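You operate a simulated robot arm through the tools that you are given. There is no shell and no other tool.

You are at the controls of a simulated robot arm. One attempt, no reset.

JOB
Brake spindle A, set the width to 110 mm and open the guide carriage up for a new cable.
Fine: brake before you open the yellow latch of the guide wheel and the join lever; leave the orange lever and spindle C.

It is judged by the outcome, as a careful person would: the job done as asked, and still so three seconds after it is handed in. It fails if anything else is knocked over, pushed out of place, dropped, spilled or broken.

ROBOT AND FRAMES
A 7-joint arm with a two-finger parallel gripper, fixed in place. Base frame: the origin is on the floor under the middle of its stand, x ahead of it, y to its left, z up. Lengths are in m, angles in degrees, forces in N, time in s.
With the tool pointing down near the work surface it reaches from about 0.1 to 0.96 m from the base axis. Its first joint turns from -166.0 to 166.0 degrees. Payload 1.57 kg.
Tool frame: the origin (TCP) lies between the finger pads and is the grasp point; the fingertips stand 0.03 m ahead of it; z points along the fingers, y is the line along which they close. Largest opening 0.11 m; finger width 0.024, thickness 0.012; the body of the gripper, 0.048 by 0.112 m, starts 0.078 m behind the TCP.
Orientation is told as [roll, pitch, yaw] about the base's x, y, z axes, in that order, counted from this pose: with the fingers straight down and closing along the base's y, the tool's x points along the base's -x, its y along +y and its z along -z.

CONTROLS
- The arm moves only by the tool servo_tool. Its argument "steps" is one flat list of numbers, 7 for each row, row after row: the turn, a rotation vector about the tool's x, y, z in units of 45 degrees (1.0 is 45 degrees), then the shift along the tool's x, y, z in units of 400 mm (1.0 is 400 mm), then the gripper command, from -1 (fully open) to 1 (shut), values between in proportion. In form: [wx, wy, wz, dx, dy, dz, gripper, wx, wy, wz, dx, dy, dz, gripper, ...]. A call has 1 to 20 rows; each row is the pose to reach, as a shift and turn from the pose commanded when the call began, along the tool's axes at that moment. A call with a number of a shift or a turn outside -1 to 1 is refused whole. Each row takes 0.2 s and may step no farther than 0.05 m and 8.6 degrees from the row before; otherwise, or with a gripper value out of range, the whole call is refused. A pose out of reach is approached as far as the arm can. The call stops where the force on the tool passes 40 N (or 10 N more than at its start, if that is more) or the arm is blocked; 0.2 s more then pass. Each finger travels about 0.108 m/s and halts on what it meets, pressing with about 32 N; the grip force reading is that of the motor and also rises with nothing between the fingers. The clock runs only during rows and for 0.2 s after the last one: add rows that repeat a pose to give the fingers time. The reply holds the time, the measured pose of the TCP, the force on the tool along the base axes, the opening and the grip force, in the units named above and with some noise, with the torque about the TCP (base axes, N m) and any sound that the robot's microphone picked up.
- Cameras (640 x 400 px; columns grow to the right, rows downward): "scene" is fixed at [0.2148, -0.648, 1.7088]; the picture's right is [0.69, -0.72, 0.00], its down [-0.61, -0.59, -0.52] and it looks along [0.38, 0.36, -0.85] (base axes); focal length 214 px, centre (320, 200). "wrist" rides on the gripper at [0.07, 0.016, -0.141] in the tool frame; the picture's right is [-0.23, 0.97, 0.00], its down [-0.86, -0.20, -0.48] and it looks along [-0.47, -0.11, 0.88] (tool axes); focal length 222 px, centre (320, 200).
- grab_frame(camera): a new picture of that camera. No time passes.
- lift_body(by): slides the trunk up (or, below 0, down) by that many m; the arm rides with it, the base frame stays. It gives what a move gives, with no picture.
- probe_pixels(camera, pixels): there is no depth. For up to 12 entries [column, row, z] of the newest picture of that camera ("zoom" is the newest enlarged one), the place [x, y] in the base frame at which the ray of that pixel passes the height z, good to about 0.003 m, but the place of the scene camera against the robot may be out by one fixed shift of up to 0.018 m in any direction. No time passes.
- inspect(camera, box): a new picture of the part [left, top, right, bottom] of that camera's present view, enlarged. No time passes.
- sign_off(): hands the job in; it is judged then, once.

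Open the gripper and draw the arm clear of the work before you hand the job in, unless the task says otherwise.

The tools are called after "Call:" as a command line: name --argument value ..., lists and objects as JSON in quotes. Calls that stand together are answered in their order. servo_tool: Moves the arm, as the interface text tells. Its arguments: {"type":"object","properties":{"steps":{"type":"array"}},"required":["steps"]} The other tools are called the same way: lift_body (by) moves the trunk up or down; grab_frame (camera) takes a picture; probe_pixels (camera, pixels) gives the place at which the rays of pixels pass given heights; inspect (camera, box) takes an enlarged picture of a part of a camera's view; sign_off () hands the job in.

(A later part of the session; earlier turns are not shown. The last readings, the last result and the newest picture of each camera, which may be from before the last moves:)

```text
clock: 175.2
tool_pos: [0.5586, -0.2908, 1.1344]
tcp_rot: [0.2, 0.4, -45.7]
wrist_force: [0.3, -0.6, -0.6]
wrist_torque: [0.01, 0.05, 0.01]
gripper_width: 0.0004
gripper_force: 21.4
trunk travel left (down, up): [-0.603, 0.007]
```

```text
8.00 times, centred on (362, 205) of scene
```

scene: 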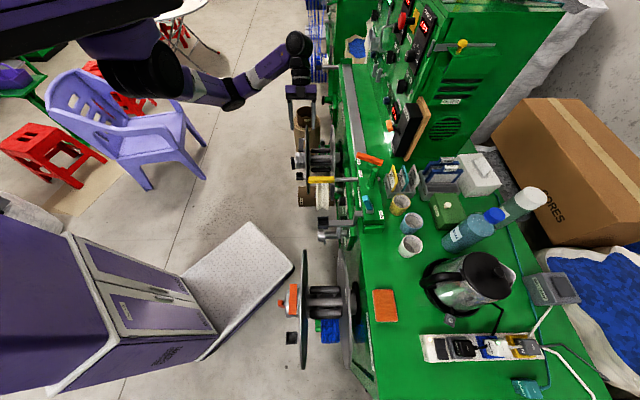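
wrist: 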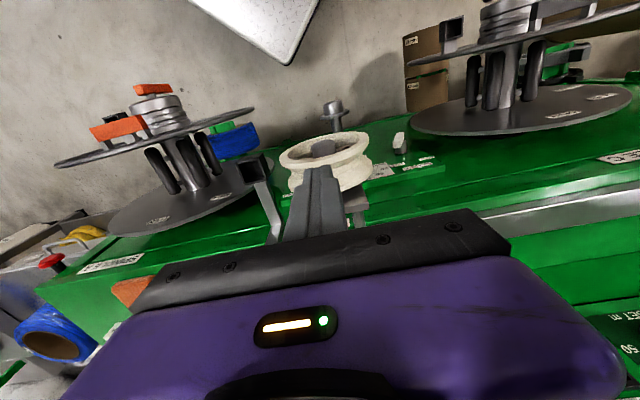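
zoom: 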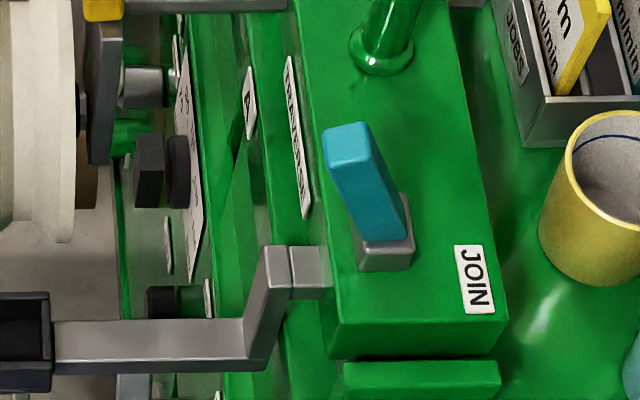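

The comparison shows the wheel's rod slid about 1 cm back through the carriage (stub behind the box grew from ~28 to ~53 zoom px); I'll pull it back afterwards. First the JOIN lever (tip at about u=0.065, n·p=-0.761, z=1.104, leaning to the front): I move 0.124 m in -u in front of it.

Call:
servo_tool --steps '[0, 0, 0, 0, -0.0047, 0, 1, 0, 0, 0, 0, -0.014, 0, 1, 0, 0, 0, 0, -0.0279, 0, 1, 0, 0, 0, 0, -0.0434, 0, 1, 0, 0, 0, 0, -0.0605, 0, 1, 0, 0, 0, 0, -0.0775, 0, 1, 0, 0, 0, 0, -0.0946, 0, 1, 0, 0, 0, 0, -0.1116, 0, 1, 0, 0, 0, 0, -0.1287, 0, 1, 0, 0, 0, 0, -0.1457, 0, 1, 0, 0, 0, 0, -0.1628, 0, 1, 0, 0, 0, 0, -0.1798, 0, 1, 0, 0, 0, 0, -0.1969, 0, 1, 0, 0, 0, 0, -0.2139, 0, 1, 0, 0, 0, 0, -0.231, 0, 1, 0, 0, 0, 0, -0.248, 0, 1, 0, 0, 0, 0, -0.2651, 0, 1, 0, 0, 0, 0, -0.2821, 0, 1, 0, 0, 0, 0, -0.2976, 0, 1, 0, 0, 0, 0, -0.31, 0, 1]'

Call:
grab_frame --camera "wrist"

Call:
inspect --camera "scene" --box '[290, 170, 410, 260]'

```text
clock: 179.4
tool_pos: [0.4707, -0.3777, 1.1339]
tcp_rot: [0.2, 0.4, -45.6]
wrist_force: [-0.1, -0.3, 0.3]
wrist_torque: [0.03, -0.04, 0.01]
gripper_width: 0.0002
gripper_force: 20.9
trunk travel left (down, up): [-0.603, 0.007]
```

```text
taken
```

wrist: 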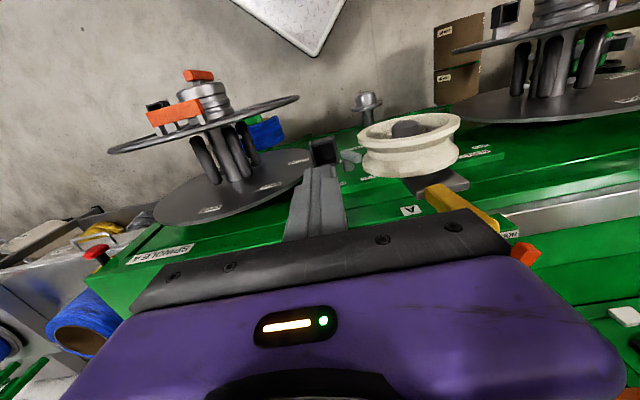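

```text
4.44 times, centred on (350, 215) of scene
```

zoom: 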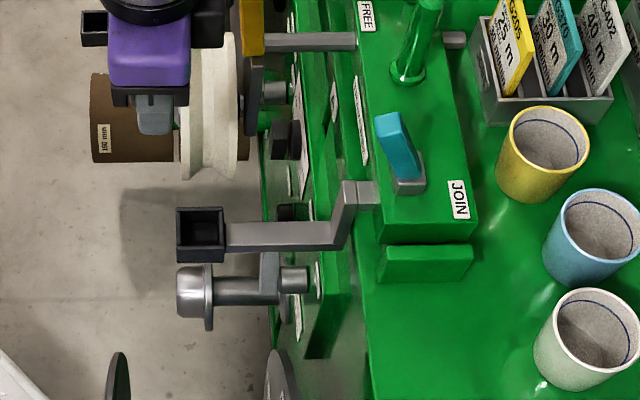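

Fingers are aligned with the JOIN lever in u. I advance 0.115 m toward it while lowering 2.8 cm, stopping about 2–3 cm short.

Call:
servo_tool --steps '[0, 0, 0, -0.0043, 0, 0.0011, 1, 0, 0, 0, -0.0129, 0, 0.0032, 1, 0, 0, 0, -0.0259, 0, 0.0063, 1, 0, 0, 0, -0.0403, 0, 0.0098, 1, 0, 0, 0, -0.0561, 0, 0.0137, 1, 0, 0, 0, -0.0719, 0, 0.0175, 1, 0, 0, 0, -0.0877, 0, 0.0214, 1, 0, 0, 0, -0.1035, 0, 0.0252, 1, 0, 0, 0, -0.1193, 0, 0.0291, 1, 0, 0, 0, -0.1351, 0, 0.0329, 1, 0, 0, 0, -0.1509, 0, 0.0368, 1, 0, 0, 0, -0.1668, 0, 0.0406, 1, 0, 0, 0, -0.1826, 0, 0.0445, 1, 0, 0, 0, -0.1984, 0, 0.0483, 1, 0, 0, 0, -0.2142, 0, 0.0522, 1, 0, 0, 0, -0.23, 0, 0.056, 1, 0, 0, 0, -0.2458, 0, 0.0599, 1, 0, 0, 0, -0.2616, 0, 0.0637, 1, 0, 0, 0, -0.276, 0, 0.0672, 1, 0, 0, 0, -0.2875, 0, 0.07, 1]'

Call:
grab_frame --camera "wrist"

Call:
inspect --camera "wrist" --box '[240, 120, 400, 240]'

Call:
inspect --camera "scene" --box '[320, 170, 420, 250]'

```text
clock: 183.6
tool_pos: [0.5515, -0.4583, 1.1066]
tcp_rot: [0.2, 0.4, -45.6]
wrist_force: [-0.1, -0.5, -0.8]
wrist_torque: [0.01, -0.02, 0.03]
gripper_width: 0.0002
gripper_force: 21.1
trunk travel left (down, up): [-0.603, 0.007]
```

```text
taken
```

wrist: 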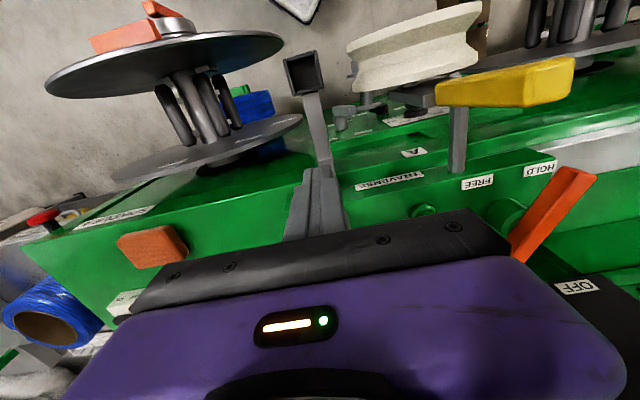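

```text
3.33 times, centred on (320, 180) of wrist
```

zoom: 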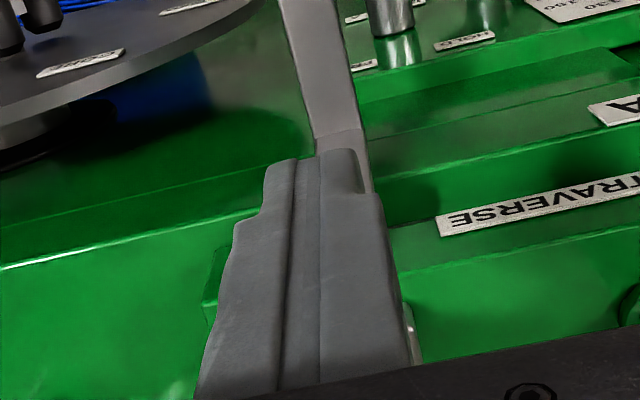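

```text
5.00 times, centred on (370, 210) of scene
```

zoom: 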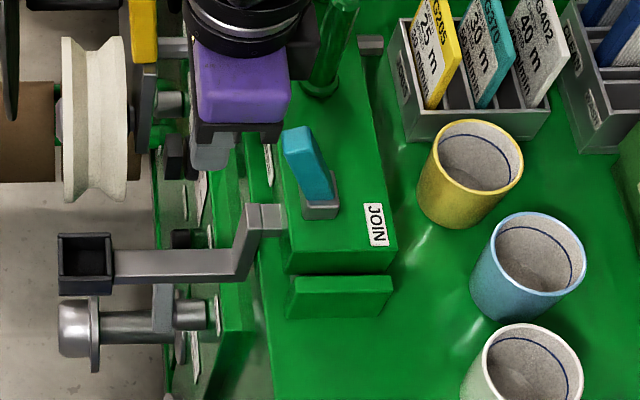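

The lever tip (scene zoom (300,140)) is ~3 cm ahead of the fingers, which are ~8 mm too far in +u. I correct that and push forward 6 cm in small steps.

Call:
servo_tool --steps '[0, 0, 0, -0.003, -0.005, 0, 1, 0, 0, 0, -0.01, -0.015, 0, 1, 0, 0, 0, -0.02, -0.02, 0, 1, 0, 0, 0, -0.032, -0.02, 0, 1, 0, 0, 0, -0.044, -0.02, 0, 1, 0, 0, 0, -0.056, -0.02, 0, 1, 0, 0, 0, -0.068, -0.02, 0, 1, 0, 0, 0, -0.08, -0.02, 0, 1, 0, 0, 0, -0.092, -0.02, 0, 1, 0, 0, 0, -0.104, -0.02, 0, 1, 0, 0, 0, -0.116, -0.02, 0, 1, 0, 0, 0, -0.128, -0.02, 0, 1, 0, 0, 0, -0.14, -0.02, 0, 1, 0, 0, 0, -0.15, -0.02, 0, 1]'

Call:
inspect --camera "scene" --box '[320, 170, 420, 250]'

```text
clock: 186.6
tool_pos: [0.5873, -0.5093, 1.1053]
tcp_rot: [0.3, 0.5, -45.7]
wrist_force: [0.6, 0.8, 0.1]
wrist_torque: [0.02, 0.01, -0.01]
gripper_width: 0.0
gripper_force: 21.1
trunk travel left (down, up): [-0.603, 0.007]
```

```text
5.00 times, centred on (370, 210) of scene
```

zoom: 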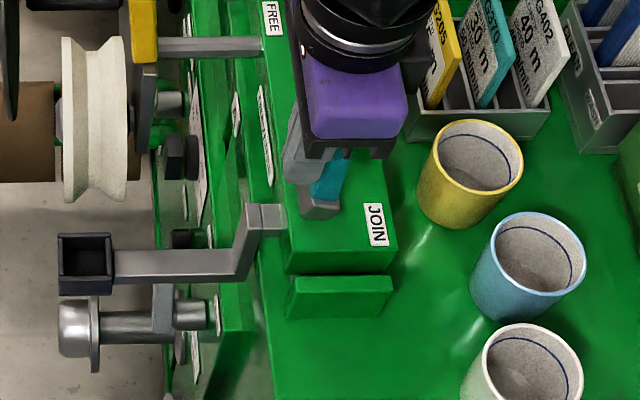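

The JOIN lever is tipping backwards freely (teal now leaning right at zoom (330,175)), force ~1 N. I continue pushing another 4.5 cm.

Call:
servo_tool --steps '[0, 0, 0, -0.004, 0, 0, 1, 0, 0, 0, -0.012, 0, 0, 1, 0, 0, 0, -0.023, 0, 0, 1, 0, 0, 0, -0.034, 0, 0, 1, 0, 0, 0, -0.045, 0, 0, 1, 0, 0, 0, -0.056, 0, 0, 1, 0, 0, 0, -0.067, 0, 0, 1, 0, 0, 0, -0.078, 0, 0, 1, 0, 0, 0, -0.089, 0, 0, 1, 0, 0, 0, -0.1, 0, 0, 1, 0, 0, 0, -0.1125, 0, 0, 1]'

Call:
inspect --camera "scene" --box '[320, 170, 420, 250]'

```text
clock: 188.6
tool_pos: [0.6063, -0.5283, 1.1051]
tcp_rot: [0.3, 1.1, -46.1]
wrist_force: [-8.2, 13.5, 10.2]
wrist_torque: [0.39, 0.03, -0.03]
gripper_width: 0.0
gripper_force: 21.3
trunk travel left (down, up): [-0.603, 0.007]
stopped in row 9: the force on the tool passed its limit at 45 N (the readings are from after the stop); the commanded pose is now the measured one
```

```text
5.00 times, centred on (370, 210) of scene
```

zoom: 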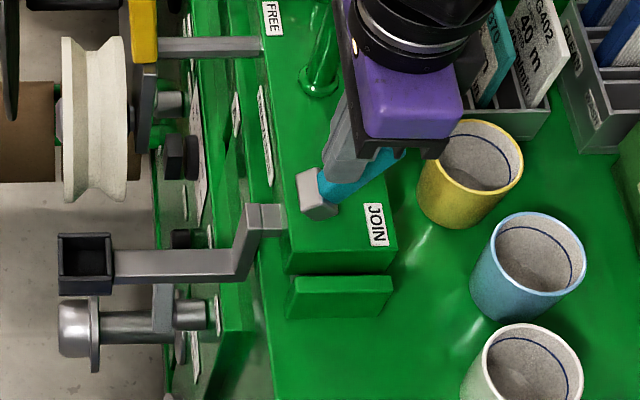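

The lever (with its block) has swung well back and met its stop (45 N trip). I back the fingers off 6 cm and look.

Call:
servo_tool --steps '[0, 0, 0, 0.006, 0, 0, 1, 0, 0, 0, 0.018, 0, -0.003, 1, 0, 0, 0, 0.033, 0, -0.01, 1, 0, 0, 0, 0.048, 0, -0.02, 1, 0, 0, 0, 0.063, 0, -0.03, 1, 0, 0, 0, 0.078, 0, -0.04, 1, 0, 0, 0, 0.093, 0, -0.05, 1, 0, 0, 0, 0.108, 0, -0.06, 1, 0, 0, 0, 0.123, 0, -0.07, 1, 0, 0, 0, 0.138, 0, -0.08, 1, 0, 0, 0, 0.15, 0, -0.087, 1, 0, 0, 0, 0.165, 0, -0.09, 1, 0, 0, 0, 0.18, 0, -0.09, 1]'

Call:
inspect --camera "scene" --box '[320, 160, 420, 240]'

Call:
grab_frame --camera "wrist"

Call:
grab_frame --camera "scene"

```text
clock: 191.4
tool_pos: [0.5566, -0.4796, 1.1411]
tcp_rot: [0.3, 1.0, -46.0]
wrist_force: [-0.2, 0.0, 1.5]
wrist_torque: [0.0, -0.05, -0.02]
gripper_width: 0.0002
gripper_force: 20.9
trunk travel left (down, up): [-0.603, 0.007]
```

```text
5.00 times, centred on (370, 200) of scene
```

zoom: 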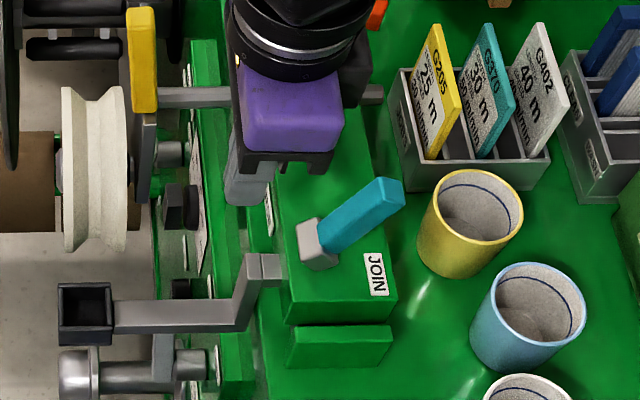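

```text
taken
```

wrist: 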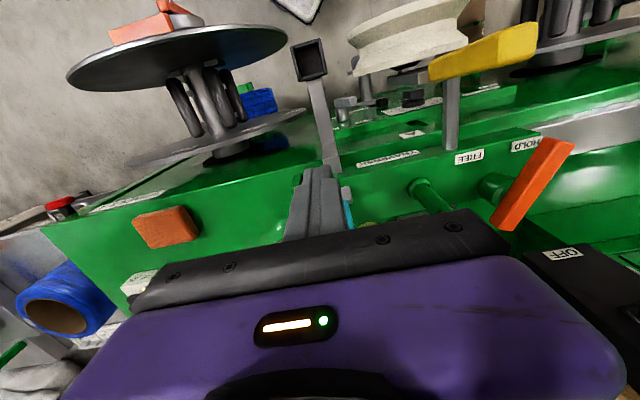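

```text
taken
```

scene: 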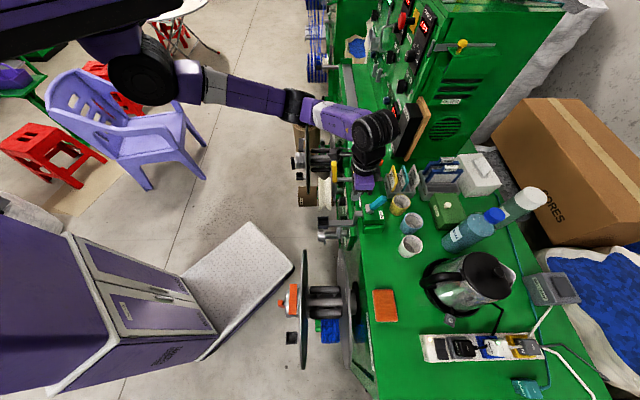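

JOIN is swung fully back and stays there. Now I check the wheel arm's position again with the same zoom boxes as at the start.

Call:
inspect --camera "scene" --box '[302, 166, 350, 214]'

Call:
inspect --camera "scene" --box '[312, 205, 362, 245]'

Call:
inspect --camera "scene" --box '[370, 165, 400, 195]'

```text
8.33 times, centred on (326, 190) of scene
```

zoom: 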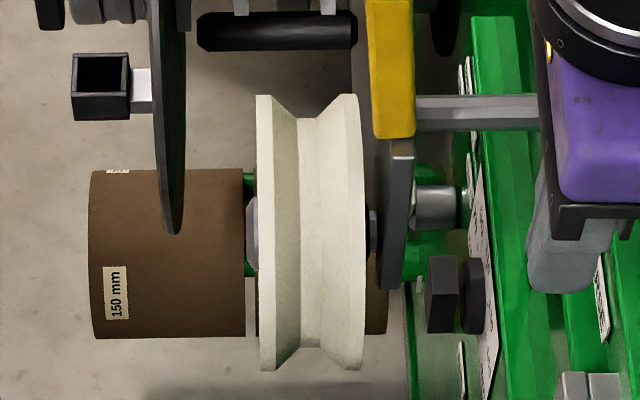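

```text
10.00 times, centred on (337, 225) of scene
```

zoom: 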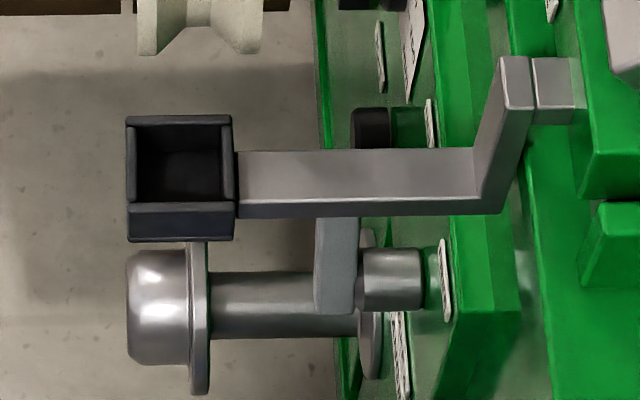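

```text
13.33 times, centred on (385, 180) of scene
```

zoom: 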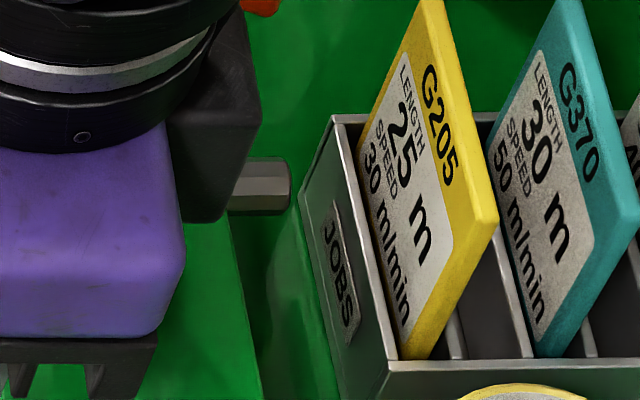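

Everything else is unchanged, but the wheel arm sits ~10 mm inward (wheel edge at zoom 257 vs 240 before), so I'll pull its bracket back from behind. First I raise the tool 8 cm clear of the levers.

Call:
servo_tool --steps '[0, 0, 0, 0, 0, -0.004, 1, 0, 0, 0, 0, 0, -0.014, 1, 0, 0, 0, 0, 0, -0.03, 1, 0, 0, 0, 0, 0, -0.048, 1, 0, 0, 0, 0, 0, -0.066, 1, 0, 0, 0, 0, 0, -0.084, 1, 0, 0, 0, 0, 0, -0.102, 1, 0, 0, 0, 0, 0, -0.12, 1, 0, 0, 0, 0, 0, -0.138, 1, 0, 0, 0, 0, 0, -0.156, 1, 0, 0, 0, 0, 0, -0.174, 1, 0, 0, 0, 0, 0, -0.19, 1, 0, 0, 0, 0, 0, -0.2, 1]'

Call:
grab_frame --camera "wrist"

Call:
inspect --camera "wrist" --box '[340, 60, 540, 200]'

```text
clock: 194.2
tool_pos: [0.5584, -0.4803, 1.2225]
tcp_rot: [0.3, 1.1, -46.0]
wrist_force: [0.3, 0.5, -0.2]
wrist_torque: [-0.02, -0.03, 0.0]
gripper_width: 0.0
gripper_force: 21.6
trunk travel left (down, up): [-0.603, 0.007]
```

```text
taken
```

wrist: 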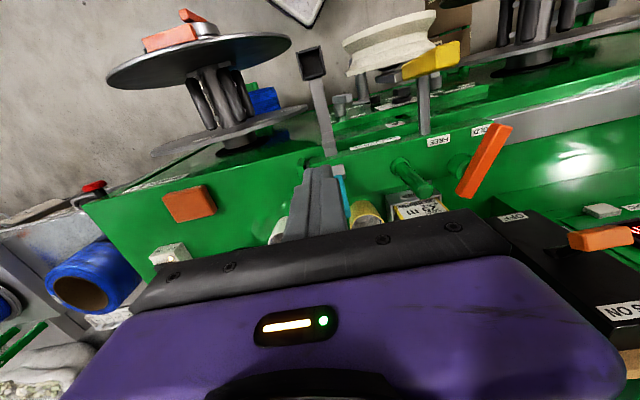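

```text
2.86 times, centred on (440, 130) of wrist
```

zoom: 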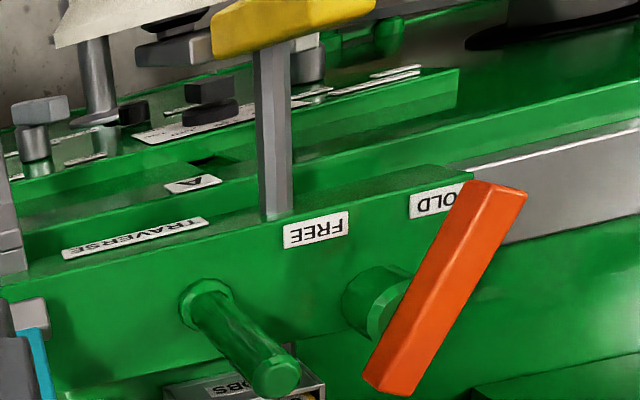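

The orange lever still points at HOLD. I now yaw the tool 45° while shifting 10 cm in +u at this safe height.

Call:
servo_tool --steps '[0, 0, 0.015, 0.0003, 0.0038, 0, 1, 0, 0, 0.045, 0.0009, 0.0113, 0, 1, 0, 0, 0.09, 0.0018, 0.0225, 0, 1, 0, 0, 0.14, 0.0028, 0.035, 0, 1, 0, 0, 0.195, 0.0039, 0.0488, 0, 1, 0, 0, 0.25, 0.005, 0.0625, 0, 1, 0, 0, 0.305, 0.0061, 0.0763, 0, 1, 0, 0, 0.36, 0.0072, 0.09, 0, 1, 0, 0, 0.415, 0.0083, 0.1038, 0, 1, 0, 0, 0.47, 0.0094, 0.1175, 0, 1, 0, 0, 0.525, 0.0105, 0.1313, 0, 1, 0, 0, 0.58, 0.0116, 0.145, 0, 1, 0, 0, 0.635, 0.0127, 0.1588, 0, 1, 0, 0, 0.69, 0.0138, 0.1725, 0, 1, 0, 0, 0.745, 0.0149, 0.1863, 0, 1, 0, 0, 0.8, 0.016, 0.2, 0, 1, 0, 0, 0.855, 0.0171, 0.2138, 0, 1, 0, 0, 0.91, 0.0182, 0.2275, 0, 1, 0, 0, 0.96, 0.0192, 0.24, 0, 1, 0, 0, 1, 0.02, 0.25, 0, 1]'

Call:
servo_tool --steps '[0, 0, 0.015, 0.0027, 0.0027, 0, 1, 0, 0, 0.045, 0.008, 0.008, 0, 1, 0, 0, 0.09, 0.0159, 0.0159, 0, 1, 0, 0, 0.14, 0.0248, 0.0248, 0, 1, 0, 0, 0.195, 0.0345, 0.0345, 0, 1, 0, 0, 0.25, 0.0443, 0.0443, 0, 1, 0, 0, 0.305, 0.054, 0.054, 0, 1, 0, 0, 0.36, 0.0637, 0.0637, 0, 1, 0, 0, 0.415, 0.0735, 0.0735, 0, 1, 0, 0, 0.47, 0.0832, 0.0832, 0, 1, 0, 0, 0.525, 0.0929, 0.0929, 0, 1, 0, 0, 0.58, 0.1027, 0.1027, 0, 1, 0, 0, 0.635, 0.1124, 0.1124, 0, 1, 0, 0, 0.69, 0.1221, 0.1221, 0, 1, 0, 0, 0.745, 0.1319, 0.1319, 0, 1, 0, 0, 0.8, 0.1416, 0.1416, 0, 1, 0, 0, 0.855, 0.1513, 0.1513, 0, 1, 0, 0, 0.91, 0.1611, 0.1611, 0, 1, 0, 0, 0.96, 0.1699, 0.1699, 0, 1, 0, 0, 1, 0.177, 0.177, 0, 1]'

Call:
grab_frame --camera "wrist"

Call:
grab_frame --camera "scene"

```text
clock: 198.4
tool_pos: [0.624, -0.4044, 1.2239]
tcp_rot: [-0.7, 1.0, -91.0]
wrist_force: [0.1, 0.7, 0.0]
wrist_torque: [0.01, 0.0, -0.01]
gripper_width: 0.0001
gripper_force: 20.6
trunk travel left (down, up): [-0.603, 0.007]
```

```text
clock: 202.6
tool_pos: [0.6971, -0.3359, 1.2229]
tcp_rot: [-1.0, 0.2, -136.0]
wrist_force: [-0.3, 1.3, 0.0]
wrist_torque: [0.03, -0.02, 0.01]
gripper_width: 0.0
gripper_force: 21.1
trunk travel left (down, up): [-0.603, 0.007]
```

```text
taken
```

wrist: 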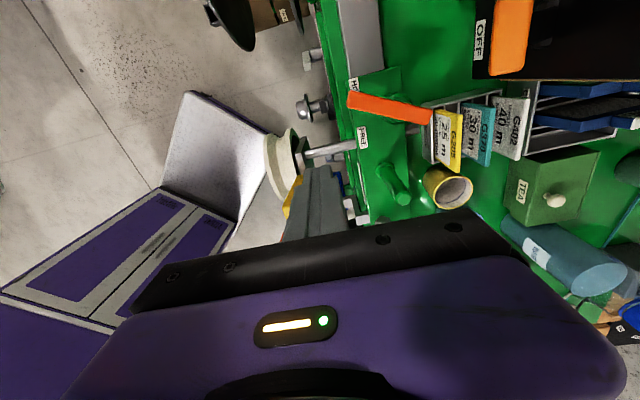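

```text
taken
```

scene: 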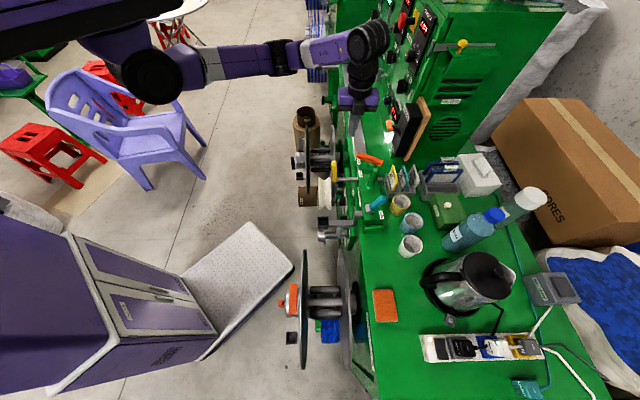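

From here the rod, bracket and latch are visible at (290–350,140–215). I zoom in to see the bracket's rear face and free corner.

Call:
inspect --camera "wrist" --box '[250, 110, 370, 230]'

Call:
inspect --camera "scene" --box '[316, 150, 376, 190]'

```text
3.33 times, centred on (310, 170) of wrist
```

zoom: 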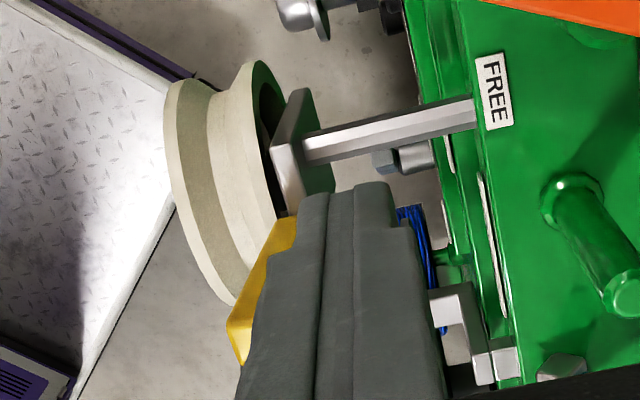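

```text
10.00 times, centred on (346, 170) of scene
```

zoom: 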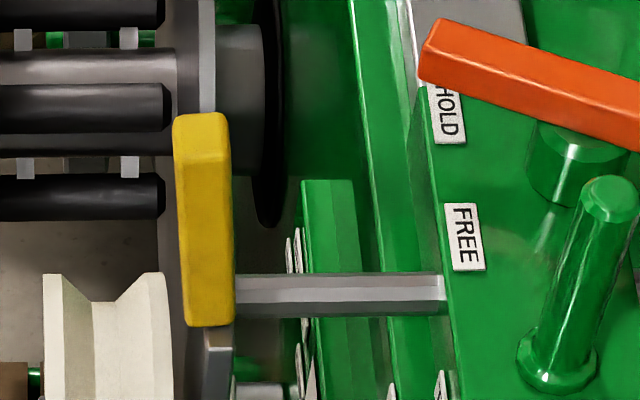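

I probe the rod and bracket corner in both cameras to get the rod height and the bracket's free corner before hooking behind it.

Call:
probe_pixels --camera "scene" --pixels '[[348, 179.5, 0.97], [348, 179.5, 1.0], [334, 184, 1.02], [334, 184, 1.04]]'

Call:
grab_frame --camera "wrist"

Call:
probe_pixels --camera "wrist" --pixels '[[331, 147.5, 0.97], [331, 147.5, 1.0], [305.5, 146, 1.02], [305.5, 146, 1.03], [301, 174.5, 1.02], [301, 174.5, 1.03], [308, 166, 1.02], [308, 166, 1.03]]'

```text
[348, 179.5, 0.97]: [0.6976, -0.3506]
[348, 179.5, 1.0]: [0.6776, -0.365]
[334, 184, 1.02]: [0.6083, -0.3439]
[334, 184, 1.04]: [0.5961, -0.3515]
```

```text
taken
```

wrist: 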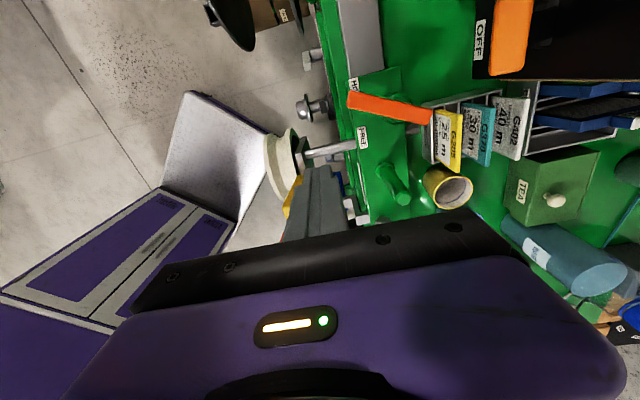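

```text
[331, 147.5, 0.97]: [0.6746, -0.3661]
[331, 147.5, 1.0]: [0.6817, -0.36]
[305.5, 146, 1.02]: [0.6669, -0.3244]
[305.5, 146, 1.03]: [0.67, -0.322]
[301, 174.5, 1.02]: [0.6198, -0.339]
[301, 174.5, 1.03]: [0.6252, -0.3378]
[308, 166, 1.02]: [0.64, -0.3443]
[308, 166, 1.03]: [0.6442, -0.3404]
```

Rod is at u≈0.224, z≈0.987; the bracket's back face is around n·p≈-0.68…-0.69. I move down to z≈1.10 behind the bracket (n·p≈-0.725) with a slight 10° tilt that keeps the palm away from the raised latch.

Call:
servo_tool --steps '[0, -0.0022, 0, -0.0005, -0.0001, 0.0031, 1, 0, -0.0078, 0, -0.0018, -0.0005, 0.0107, 1, 0, -0.0167, 0, -0.0038, -0.001, 0.023, 1, 0, -0.0289, 0, -0.0066, -0.0018, 0.0399, 1, 0, -0.0433, 0, -0.0099, -0.0026, 0.0599, 1, 0, -0.0588, 0, -0.0135, -0.0036, 0.0814, 1, 0, -0.0744, 0, -0.0171, -0.0045, 0.1028, 1, 0, -0.0899, 0, -0.0207, -0.0055, 0.1243, 1, 0, -0.1055, 0, -0.0242, -0.0064, 0.1458, 1, 0, -0.121, 0, -0.0278, -0.0074, 0.1673, 1, 0, -0.1365, 0, -0.0314, -0.0083, 0.1888, 1, 0, -0.1521, 0, -0.0349, -0.0092, 0.2103, 1, 0, -0.1676, 0, -0.0385, -0.0102, 0.2318, 1, 0, -0.182, 0, -0.0418, -0.0111, 0.2517, 1, 0, -0.1954, 0, -0.0449, -0.0119, 0.2702, 1, 0, -0.2065, 0, -0.0474, -0.0126, 0.2855, 1, 0, -0.2153, 0, -0.0495, -0.0131, 0.2978, 1, 0, -0.222, 0, -0.051, -0.0135, 0.307, 1]'

Call:
inspect --camera "wrist" --box '[230, 90, 400, 230]'

Call:
inspect --camera "scene" --box '[310, 140, 390, 200]'

```text
clock: 206.4
tool_pos: [0.6783, -0.3432, 1.1007]
tcp_rot: [-1.2, -9.7, -135.8]
wrist_force: [0.4, -0.1, 1.1]
wrist_torque: [-0.03, 0.01, 0.0]
gripper_width: 0.0003
gripper_force: 21.4
trunk travel left (down, up): [-0.603, 0.007]
```

```text
2.86 times, centred on (315, 160) of wrist
```

zoom: 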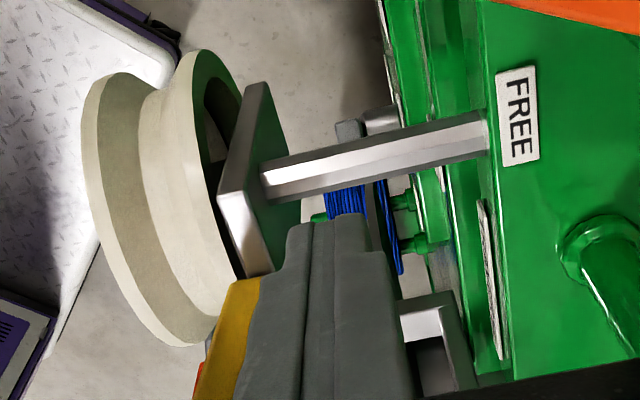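

```text
6.67 times, centred on (350, 170) of scene
```

zoom: 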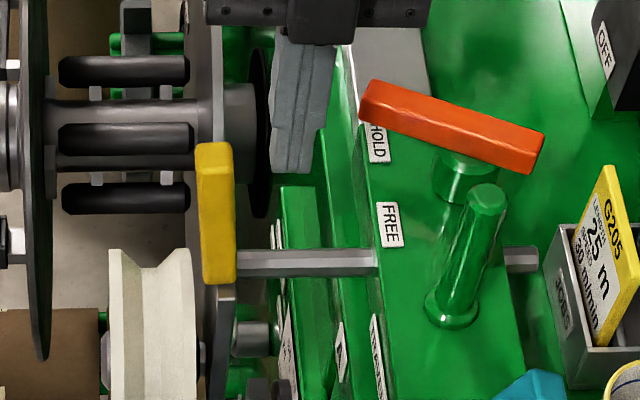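

The fingers are behind the bracket and to the side of the raised latch. I descend 6 cm so the tips are just above the rod, level with the bracket's upper edge.

Call:
servo_tool --steps '[0, 0, 0, 0.0005, 0, 0.0031, 1, 0, 0, 0, 0.0019, 0, 0.0109, 1, 0, 0, 0, 0.004, 0, 0.0233, 1, 0, 0, 0, 0.0064, 0, 0.0373, 1, 0, 0, 0, 0.0087, 0, 0.0513, 1, 0, 0, 0, 0.0111, 0, 0.0653, 1, 0, 0, 0, 0.0135, 0, 0.0792, 1, 0, 0, 0, 0.0159, 0, 0.0932, 1, 0, 0, 0, 0.0183, 0, 0.1072, 1, 0, 0, 0, 0.0207, 0, 0.1212, 1, 0, 0, 0, 0.0231, 0, 0.1351, 1, 0, 0, 0, 0.0252, 0, 0.1475, 1, 0, 0, 0, 0.0265, 0, 0.1553, 1]'

Call:
inspect --camera "wrist" --box '[230, 80, 400, 220]'

Call:
inspect --camera "scene" --box '[310, 140, 390, 200]'

```text
clock: 209.2
tool_pos: [0.6762, -0.3415, 1.0362]
tcp_rot: [-1.2, -9.8, -135.7]
wrist_force: [-0.2, -0.1, 0.4]
wrist_torque: [0.0, 0.04, -0.03]
gripper_width: 0.0
gripper_force: 21.7
trunk travel left (down, up): [-0.603, 0.007]
```

```text
2.86 times, centred on (315, 150) of wrist
```

zoom: 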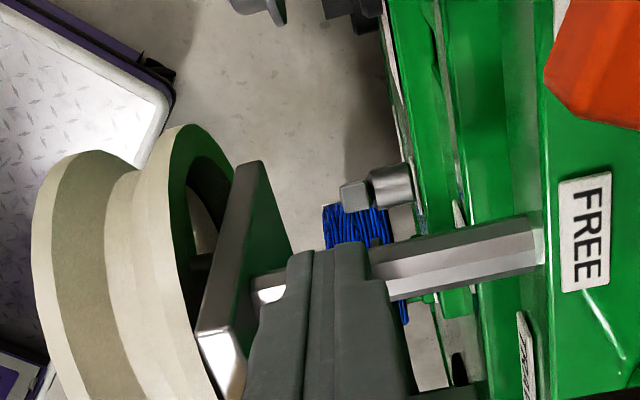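

```text
6.67 times, centred on (350, 170) of scene
```

zoom: 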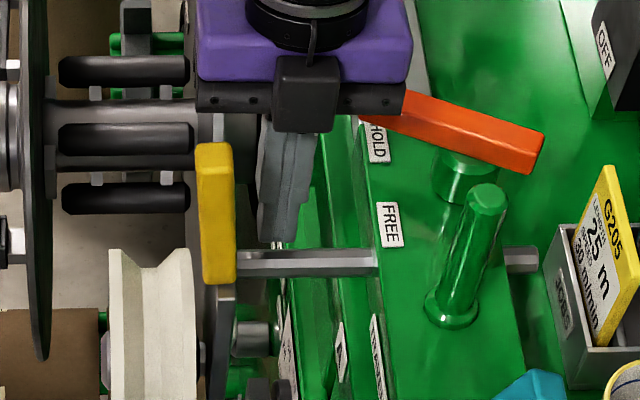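

The view shows the bracket's free corner ends at about u≈0.22, so the fingers (u 0.22–0.24) would miss it. I raise 4 cm and tilt to 35° so the tips can reach further under the latch's side onto the bracket's back face.

Call:
servo_tool --steps '[0, -0.0112, 0, 0.0001, 0.0001, -0.002, 1, 0, -0.0392, 0, 0.0003, 0.0004, -0.0069, 1, 0, -0.0812, 0, 0.0006, 0.0009, -0.0144, 1, 0, -0.126, 0, 0.0009, 0.0014, -0.0223, 1, 0, -0.1708, 0, 0.0012, 0.0018, -0.0302, 1, 0, -0.2156, 0, 0.0015, 0.0023, -0.0381, 1, 0, -0.2604, 0, 0.0019, 0.0028, -0.046, 1, 0, -0.3052, 0, 0.0022, 0.0033, -0.054, 1, 0, -0.35, 0, 0.0025, 0.0037, -0.0619, 1, 0, -0.3948, 0, 0.0028, 0.0042, -0.0698, 1, 0, -0.4396, 0, 0.0031, 0.0047, -0.0777, 1, 0, -0.4844, 0, 0.0035, 0.0052, -0.0856, 1, 0, -0.5264, 0, 0.0038, 0.0056, -0.0931, 1, 0, -0.56, 0, 0.004, 0.006, -0.099, 1]'

Call:
grab_frame --camera "wrist"

Call:
inspect --camera "wrist" --box '[230, 90, 400, 230]'

Call:
inspect --camera "scene" --box '[310, 140, 390, 200]'

```text
clock: 212.2
tool_pos: [0.685, -0.3389, 1.0766]
tcp_rot: [-1.3, -35.0, -135.1]
wrist_force: [0.2, -0.3, 0.3]
wrist_torque: [0.05, -0.01, 0.0]
gripper_width: 0.0
gripper_force: 21.2
trunk travel left (down, up): [-0.603, 0.007]
```

```text
taken
```

wrist: 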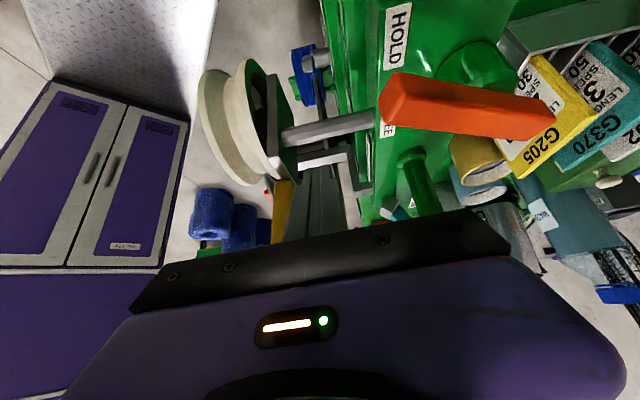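

```text
2.86 times, centred on (315, 160) of wrist
```

zoom: 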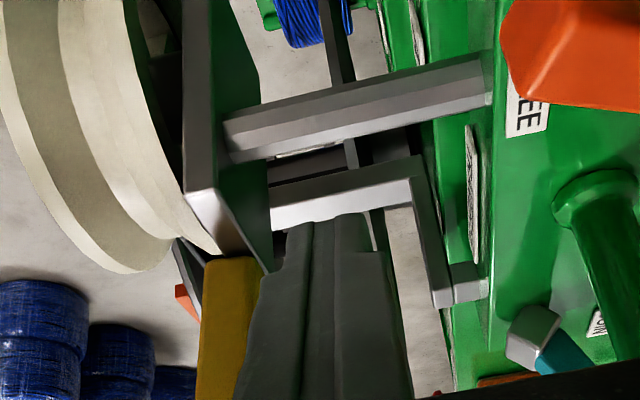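

```text
6.67 times, centred on (350, 170) of scene
```

zoom: 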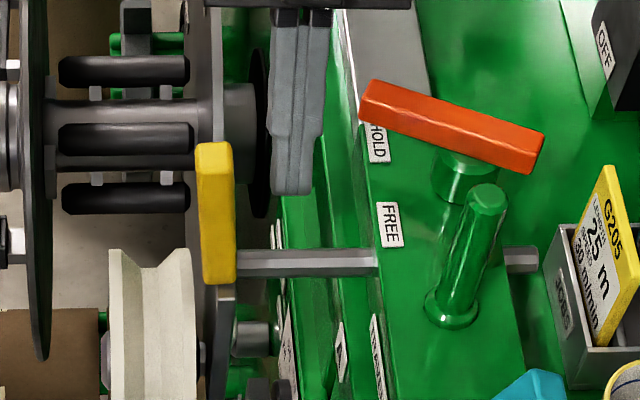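

Re-measuring in this view puts the bracket's free corner at u≈0.235, back face n·p≈-0.69. I lower the tips to u≈0.212, z≈1.01 behind the bracket, 2 cm clear of it and above the rod.

Call:
servo_tool --steps '[0, 0, 0, 0.0008, 0, 0.003, 1, 0, 0, 0, 0.0028, 0, 0.0105, 1, 0, 0, 0, 0.0063, 0, 0.024, 1, 0, 0, 0, 0.01, 0, 0.0378, 1, 0, 0, 0, 0.0137, 0, 0.0518, 1, 0, 0, 0, 0.0174, 0, 0.0659, 1, 0, 0, 0, 0.0211, 0, 0.0799, 1, 0, 0, 0, 0.0248, 0, 0.094, 1, 0, 0, 0, 0.0274, 0, 0.1037, 1, 0, 0, 0, 0.0285, 0, 0.108, 1]'

Call:
inspect --camera "wrist" --box '[230, 90, 400, 230]'

Call:
inspect --camera "scene" --box '[310, 140, 390, 200]'

```text
clock: 214.4
tool_pos: [0.6725, -0.3486, 1.0325]
tcp_rot: [-1.4, -35.0, -135.2]
wrist_force: [0.8, 0.5, 0.1]
wrist_torque: [-0.02, 0.01, -0.02]
gripper_width: 0.0
gripper_force: 21.0
trunk travel left (down, up): [-0.603, 0.007]
```

```text
2.86 times, centred on (315, 160) of wrist
```

zoom: 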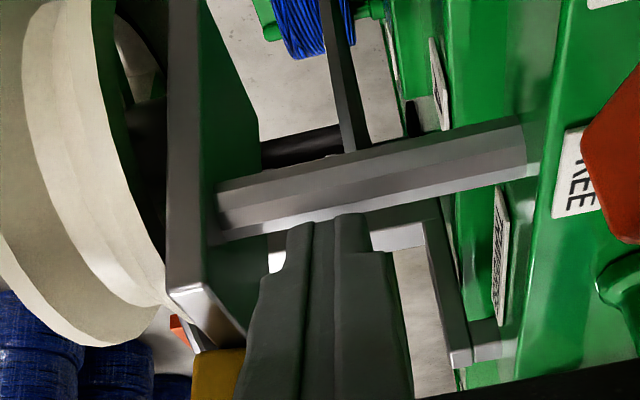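

```text
6.67 times, centred on (350, 170) of scene
```

zoom: 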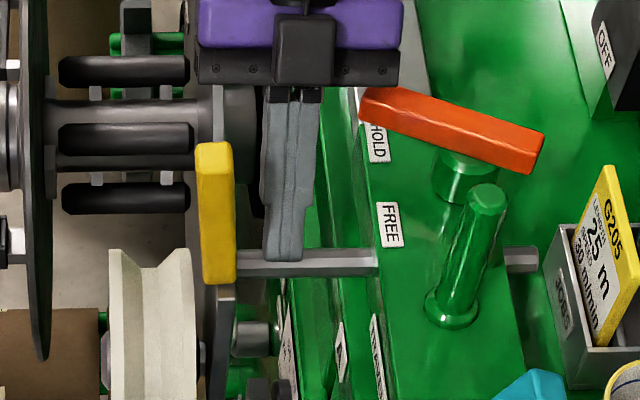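

The fingertips sit behind the bracket, ~1.3 cm from the latch/bracket back face in n (scene zoom x 262 vs 237), just above the rod. I pull outward (+n) 1.6 cm to make contact and watch the force.

Call:
servo_tool --steps '[0, 0, 0, 0, -0.002, 0, 1, 0, 0, 0, 0, -0.007, 0, 1, 0, 0, 0, 0, -0.013, 0, 1, 0, 0, 0, 0, -0.019, 0, 1, 0, 0, 0, 0, -0.025, 0, 1, 0, 0, 0, 0, -0.031, 0, 1, 0, 0, 0, 0, -0.036, 0, 1, 0, 0, 0, 0, -0.04, 0, 1]'

Call:
inspect --camera "scene" --box '[310, 140, 390, 200]'

Call:
inspect --camera "scene" --box '[302, 166, 350, 214]'

```text
clock: 216.2
tool_pos: [0.6597, -0.3383, 1.0341]
tcp_rot: [-1.4, -34.9, -135.2]
wrist_force: [-0.3, 0.0, -0.2]
wrist_torque: [0.02, 0.03, -0.01]
gripper_width: 0.0
gripper_force: 21.2
trunk travel left (down, up): [-0.603, 0.007]
```

```text
6.67 times, centred on (350, 170) of scene
```

zoom: 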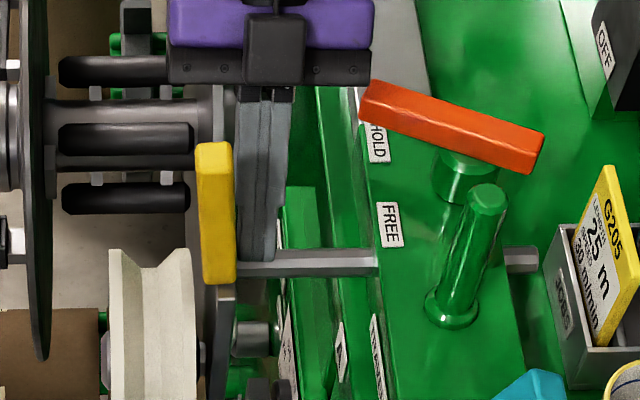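

```text
8.33 times, centred on (326, 190) of scene
```

zoom: 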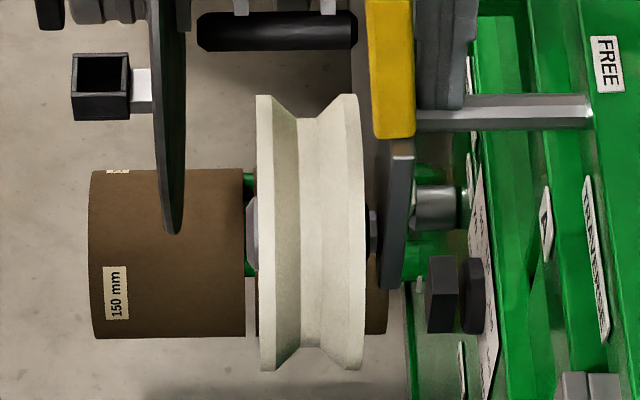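

The fingers are now right at the bracket's back with no load yet. I continue pulling 0.8 cm outward in 1.5 mm steps.

Call:
servo_tool --steps '[0, 0, 0, 0, -0.003, 0, 1, 0, 0, 0, 0, -0.0065, 0, 1, 0, 0, 0, 0, -0.01, 0, 1, 0, 0, 0, 0, -0.0135, 0, 1, 0, 0, 0, 0, -0.017, 0, 1, 0, 0, 0, 0, -0.02, 0, 1]'

Call:
inspect --camera "scene" --box '[302, 166, 350, 214]'

Call:
inspect --camera "wrist" --box '[230, 90, 400, 230]'

```text
clock: 217.6
tool_pos: [0.6583, -0.3343, 1.0349]
tcp_rot: [-1.0, -34.9, -135.2]
wrist_force: [16.7, -19.2, 2.5]
wrist_torque: [-0.46, -0.34, 0.5]
gripper_width: 0.0
gripper_force: 21.1
trunk travel left (down, up): [-0.603, 0.007]
```

```text
8.33 times, centred on (326, 190) of scene
```

zoom: 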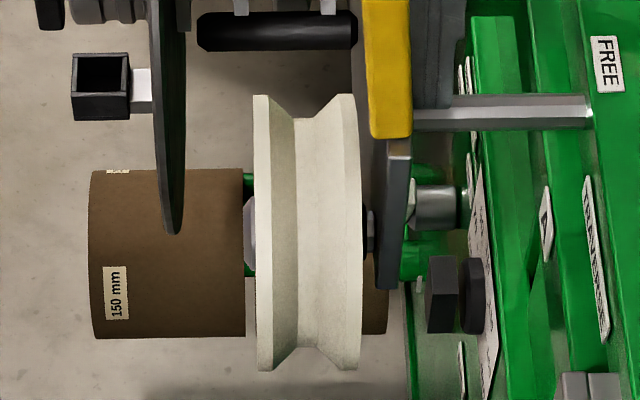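

```text
2.86 times, centred on (315, 160) of wrist
```

zoom: 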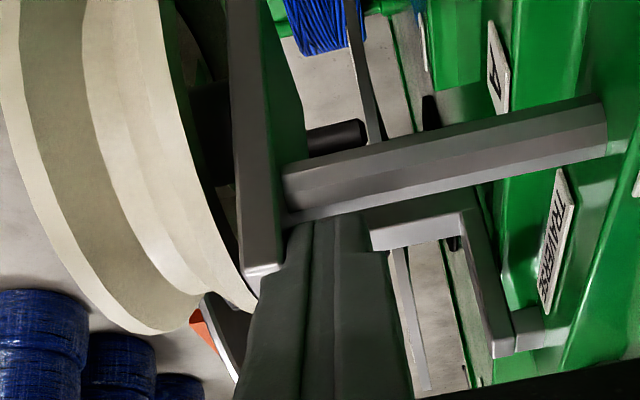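

The bracket has begun to slide out (~1.5 mm, 25 N). I keep pulling in small steps.

Call:
servo_tool --steps '[0, 0, 0, 0, -0.002, 0, 1, 0, 0, 0, 0, -0.004, 0, 1, 0, 0, 0, 0, -0.006, 0, 1, 0, 0, 0, 0, -0.008, 0, 1, 0, 0, 0, 0, -0.01, 0, 1, 0, 0, 0, 0, -0.012, 0, 1, 0, 0, 0, 0, -0.014, 0, 1]'

Call:
inspect --camera "scene" --box '[302, 166, 350, 214]'

```text
clock: 219.2
tool_pos: [0.6545, -0.3299, 1.0336]
tcp_rot: [-0.8, -35.0, -135.1]
wrist_force: [24.9, -23.5, 7.6]
wrist_torque: [-0.57, -0.34, 0.57]
gripper_width: 0.0
gripper_force: 21.4
trunk travel left (down, up): [-0.603, 0.007]
```

```text
8.33 times, centred on (326, 190) of scene
```

zoom: 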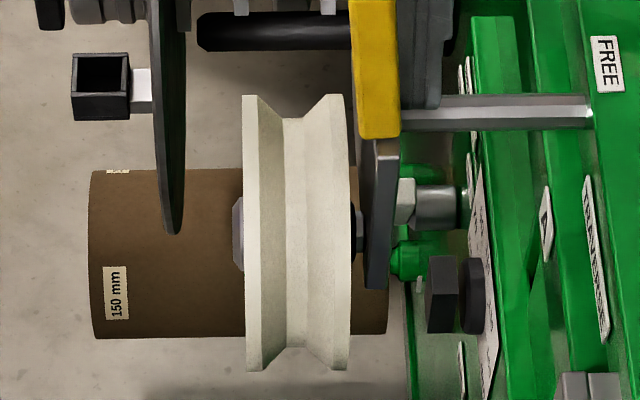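

It slid most of the way (wheel edge at zoom 243, was 240 originally; right edge 348 vs 343). I pull ~2.5 mm more.

Call:
servo_tool --steps '[0, 0, 0, 0, -0.0015, 0, 1, 0, 0, 0, 0, -0.003, 0, 1, 0, 0, 0, 0, -0.0045, 0, 1, 0, 0, 0, 0, -0.006, 0, 1]'

Call:
inspect --camera "scene" --box '[302, 166, 350, 214]'

Call:
inspect --camera "scene" --box '[330, 150, 394, 190]'

```text
clock: 220.2
tool_pos: [0.6506, -0.3286, 1.0355]
tcp_rot: [-1.1, -35.0, -135.3]
wrist_force: [20.5, -15.4, 11.2]
wrist_torque: [-0.38, -0.25, 0.44]
gripper_width: 0.0002
gripper_force: 21.1
trunk travel left (down, up): [-0.603, 0.007]
```

```text
8.33 times, centred on (326, 190) of scene
```

zoom: 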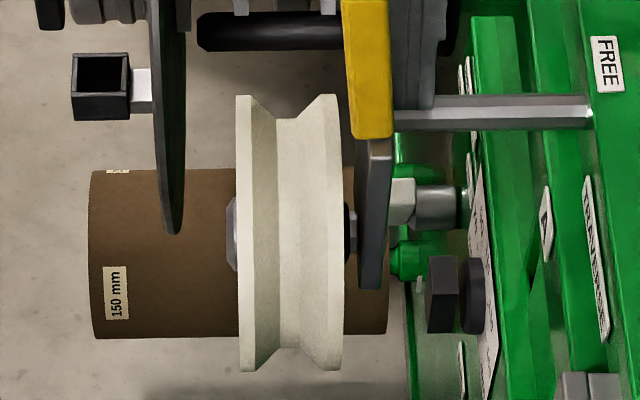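

```text
10.00 times, centred on (362, 170) of scene
```

zoom: 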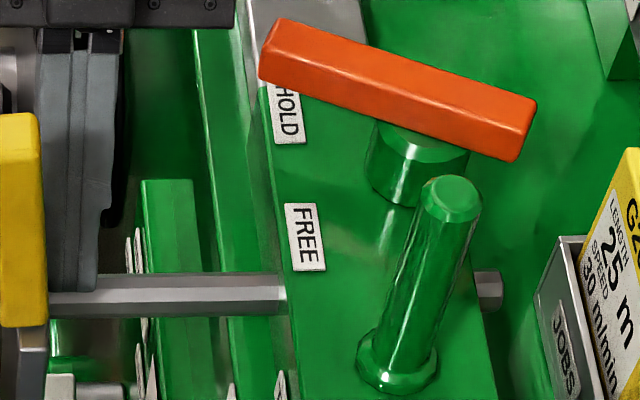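

The wheel is at zoom 237–340 (originally 240–343) and the rear stub ends at 502 (originally 503), so it's back within about a millimetre. I back the fingers off and re-check.

Call:
servo_tool --steps '[0, 0, 0, 0, 0.004, 0, 1, 0, 0, 0, 0, 0.014, 0, 1, 0, 0, 0, 0, 0.027, 0, 1, 0, 0, 0, 0, 0.04, 0, 1, 0, 0, 0, 0, 0.05, 0, 1, 0, 0, 0, 0, 0.05, 0, 1]'

Call:
inspect --camera "scene" --box '[302, 166, 350, 214]'

Call:
inspect --camera "scene" --box '[330, 150, 394, 190]'

```text
clock: 221.6
tool_pos: [0.6642, -0.3403, 1.0341]
tcp_rot: [-1.4, -34.8, -135.2]
wrist_force: [-0.2, 0.5, -0.8]
wrist_torque: [-0.03, 0.01, -0.01]
gripper_width: 0.0
gripper_force: 20.7
trunk travel left (down, up): [-0.603, 0.007]
```

```text
8.33 times, centred on (326, 190) of scene
```

zoom: 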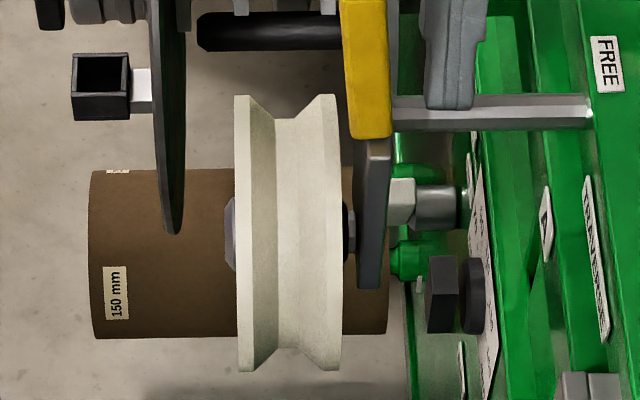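

```text
10.00 times, centred on (362, 170) of scene
```

zoom: 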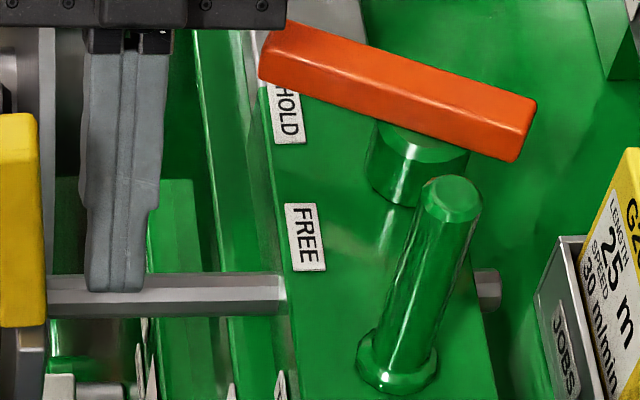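

The arm position is restored to ~1 mm (stub end 500 vs 503) and the latch is still up. I withdraw the tool upward and to +u.

Call:
servo_tool --steps '[0, 0, 0, -0.0017, 0, -0.0057, 1, 0, 0, 0, -0.0051, 0, -0.0171, 1, 0, 0, 0, -0.0102, 0, -0.0341, 1, 0, 0, 0, -0.0158, 0, -0.0531, 1, 0, 0, 0, -0.022, 0, -0.0739, 1, 0, 0, 0, -0.0283, 0, -0.0948, 1, 0, 0, 0, -0.0345, 0, -0.1156, 1, 0, 0, 0, -0.0407, 0, -0.1364, 1, 0, 0, 0, -0.0469, 0, -0.1573, 1, 0, 0, 0, -0.0531, 0, -0.1781, 1, 0, 0, 0, -0.0593, 0, -0.199, 1, 0, 0, 0, -0.0655, 0, -0.2198, 1, 0, 0, 0, -0.0718, 0, -0.2407, 1, 0, 0, 0, -0.078, 0, -0.2615, 1, 0, 0, 0, -0.0842, 0, -0.2824, 1, 0, 0, 0, -0.0904, 0, -0.3032, 1, 0, 0, 0, -0.0966, 0, -0.324, 1, 0, 0, 0, -0.1028, 0, -0.3449, 1, 0, 0, 0, -0.1085, 0, -0.3638, 1, 0, 0, 0, -0.113, 0, -0.379, 1]'

Call:
grab_frame --camera "wrist"

Call:
grab_frame --camera "scene"

Call:
inspect --camera "scene" --box '[300, 140, 420, 240]'

```text
clock: 225.8
tool_pos: [0.7025, -0.3091, 1.186]
tcp_rot: [-1.5, -34.9, -135.2]
wrist_force: [0.7, -0.5, -0.4]
wrist_torque: [0.0, 0.01, 0.04]
gripper_width: 0.0005
gripper_force: 21.1
trunk travel left (down, up): [-0.603, 0.007]
```

```text
taken
```

wrist: 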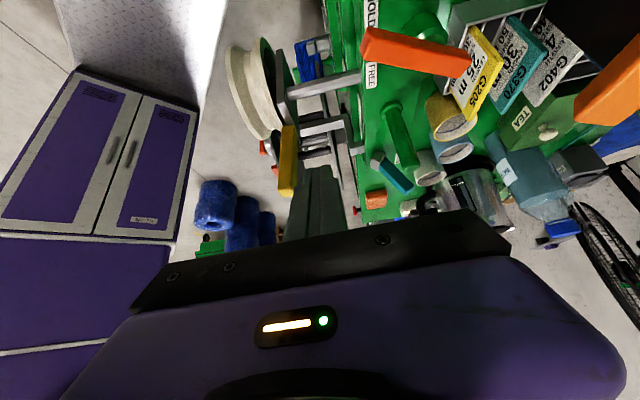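

```text
taken
```

scene: 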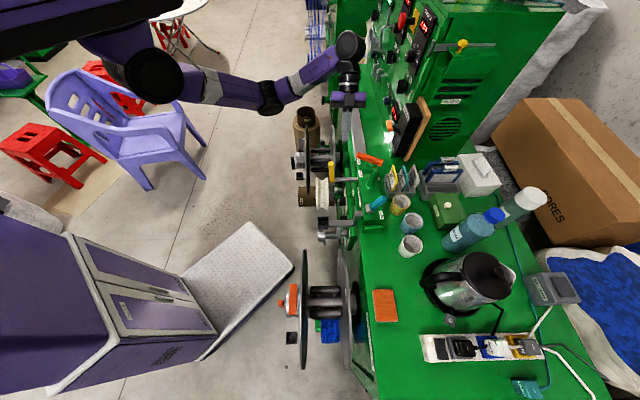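

```text
4.00 times, centred on (360, 190) of scene
```

zoom: 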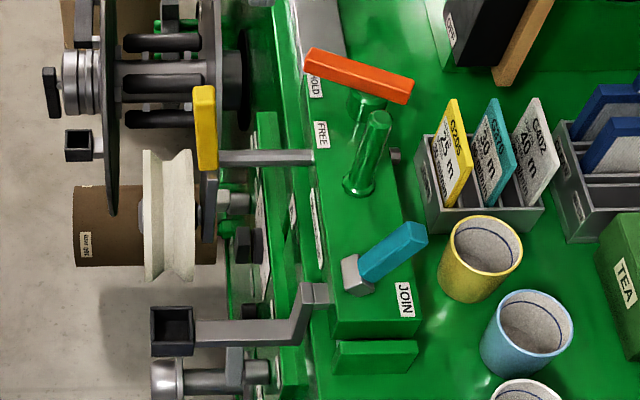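

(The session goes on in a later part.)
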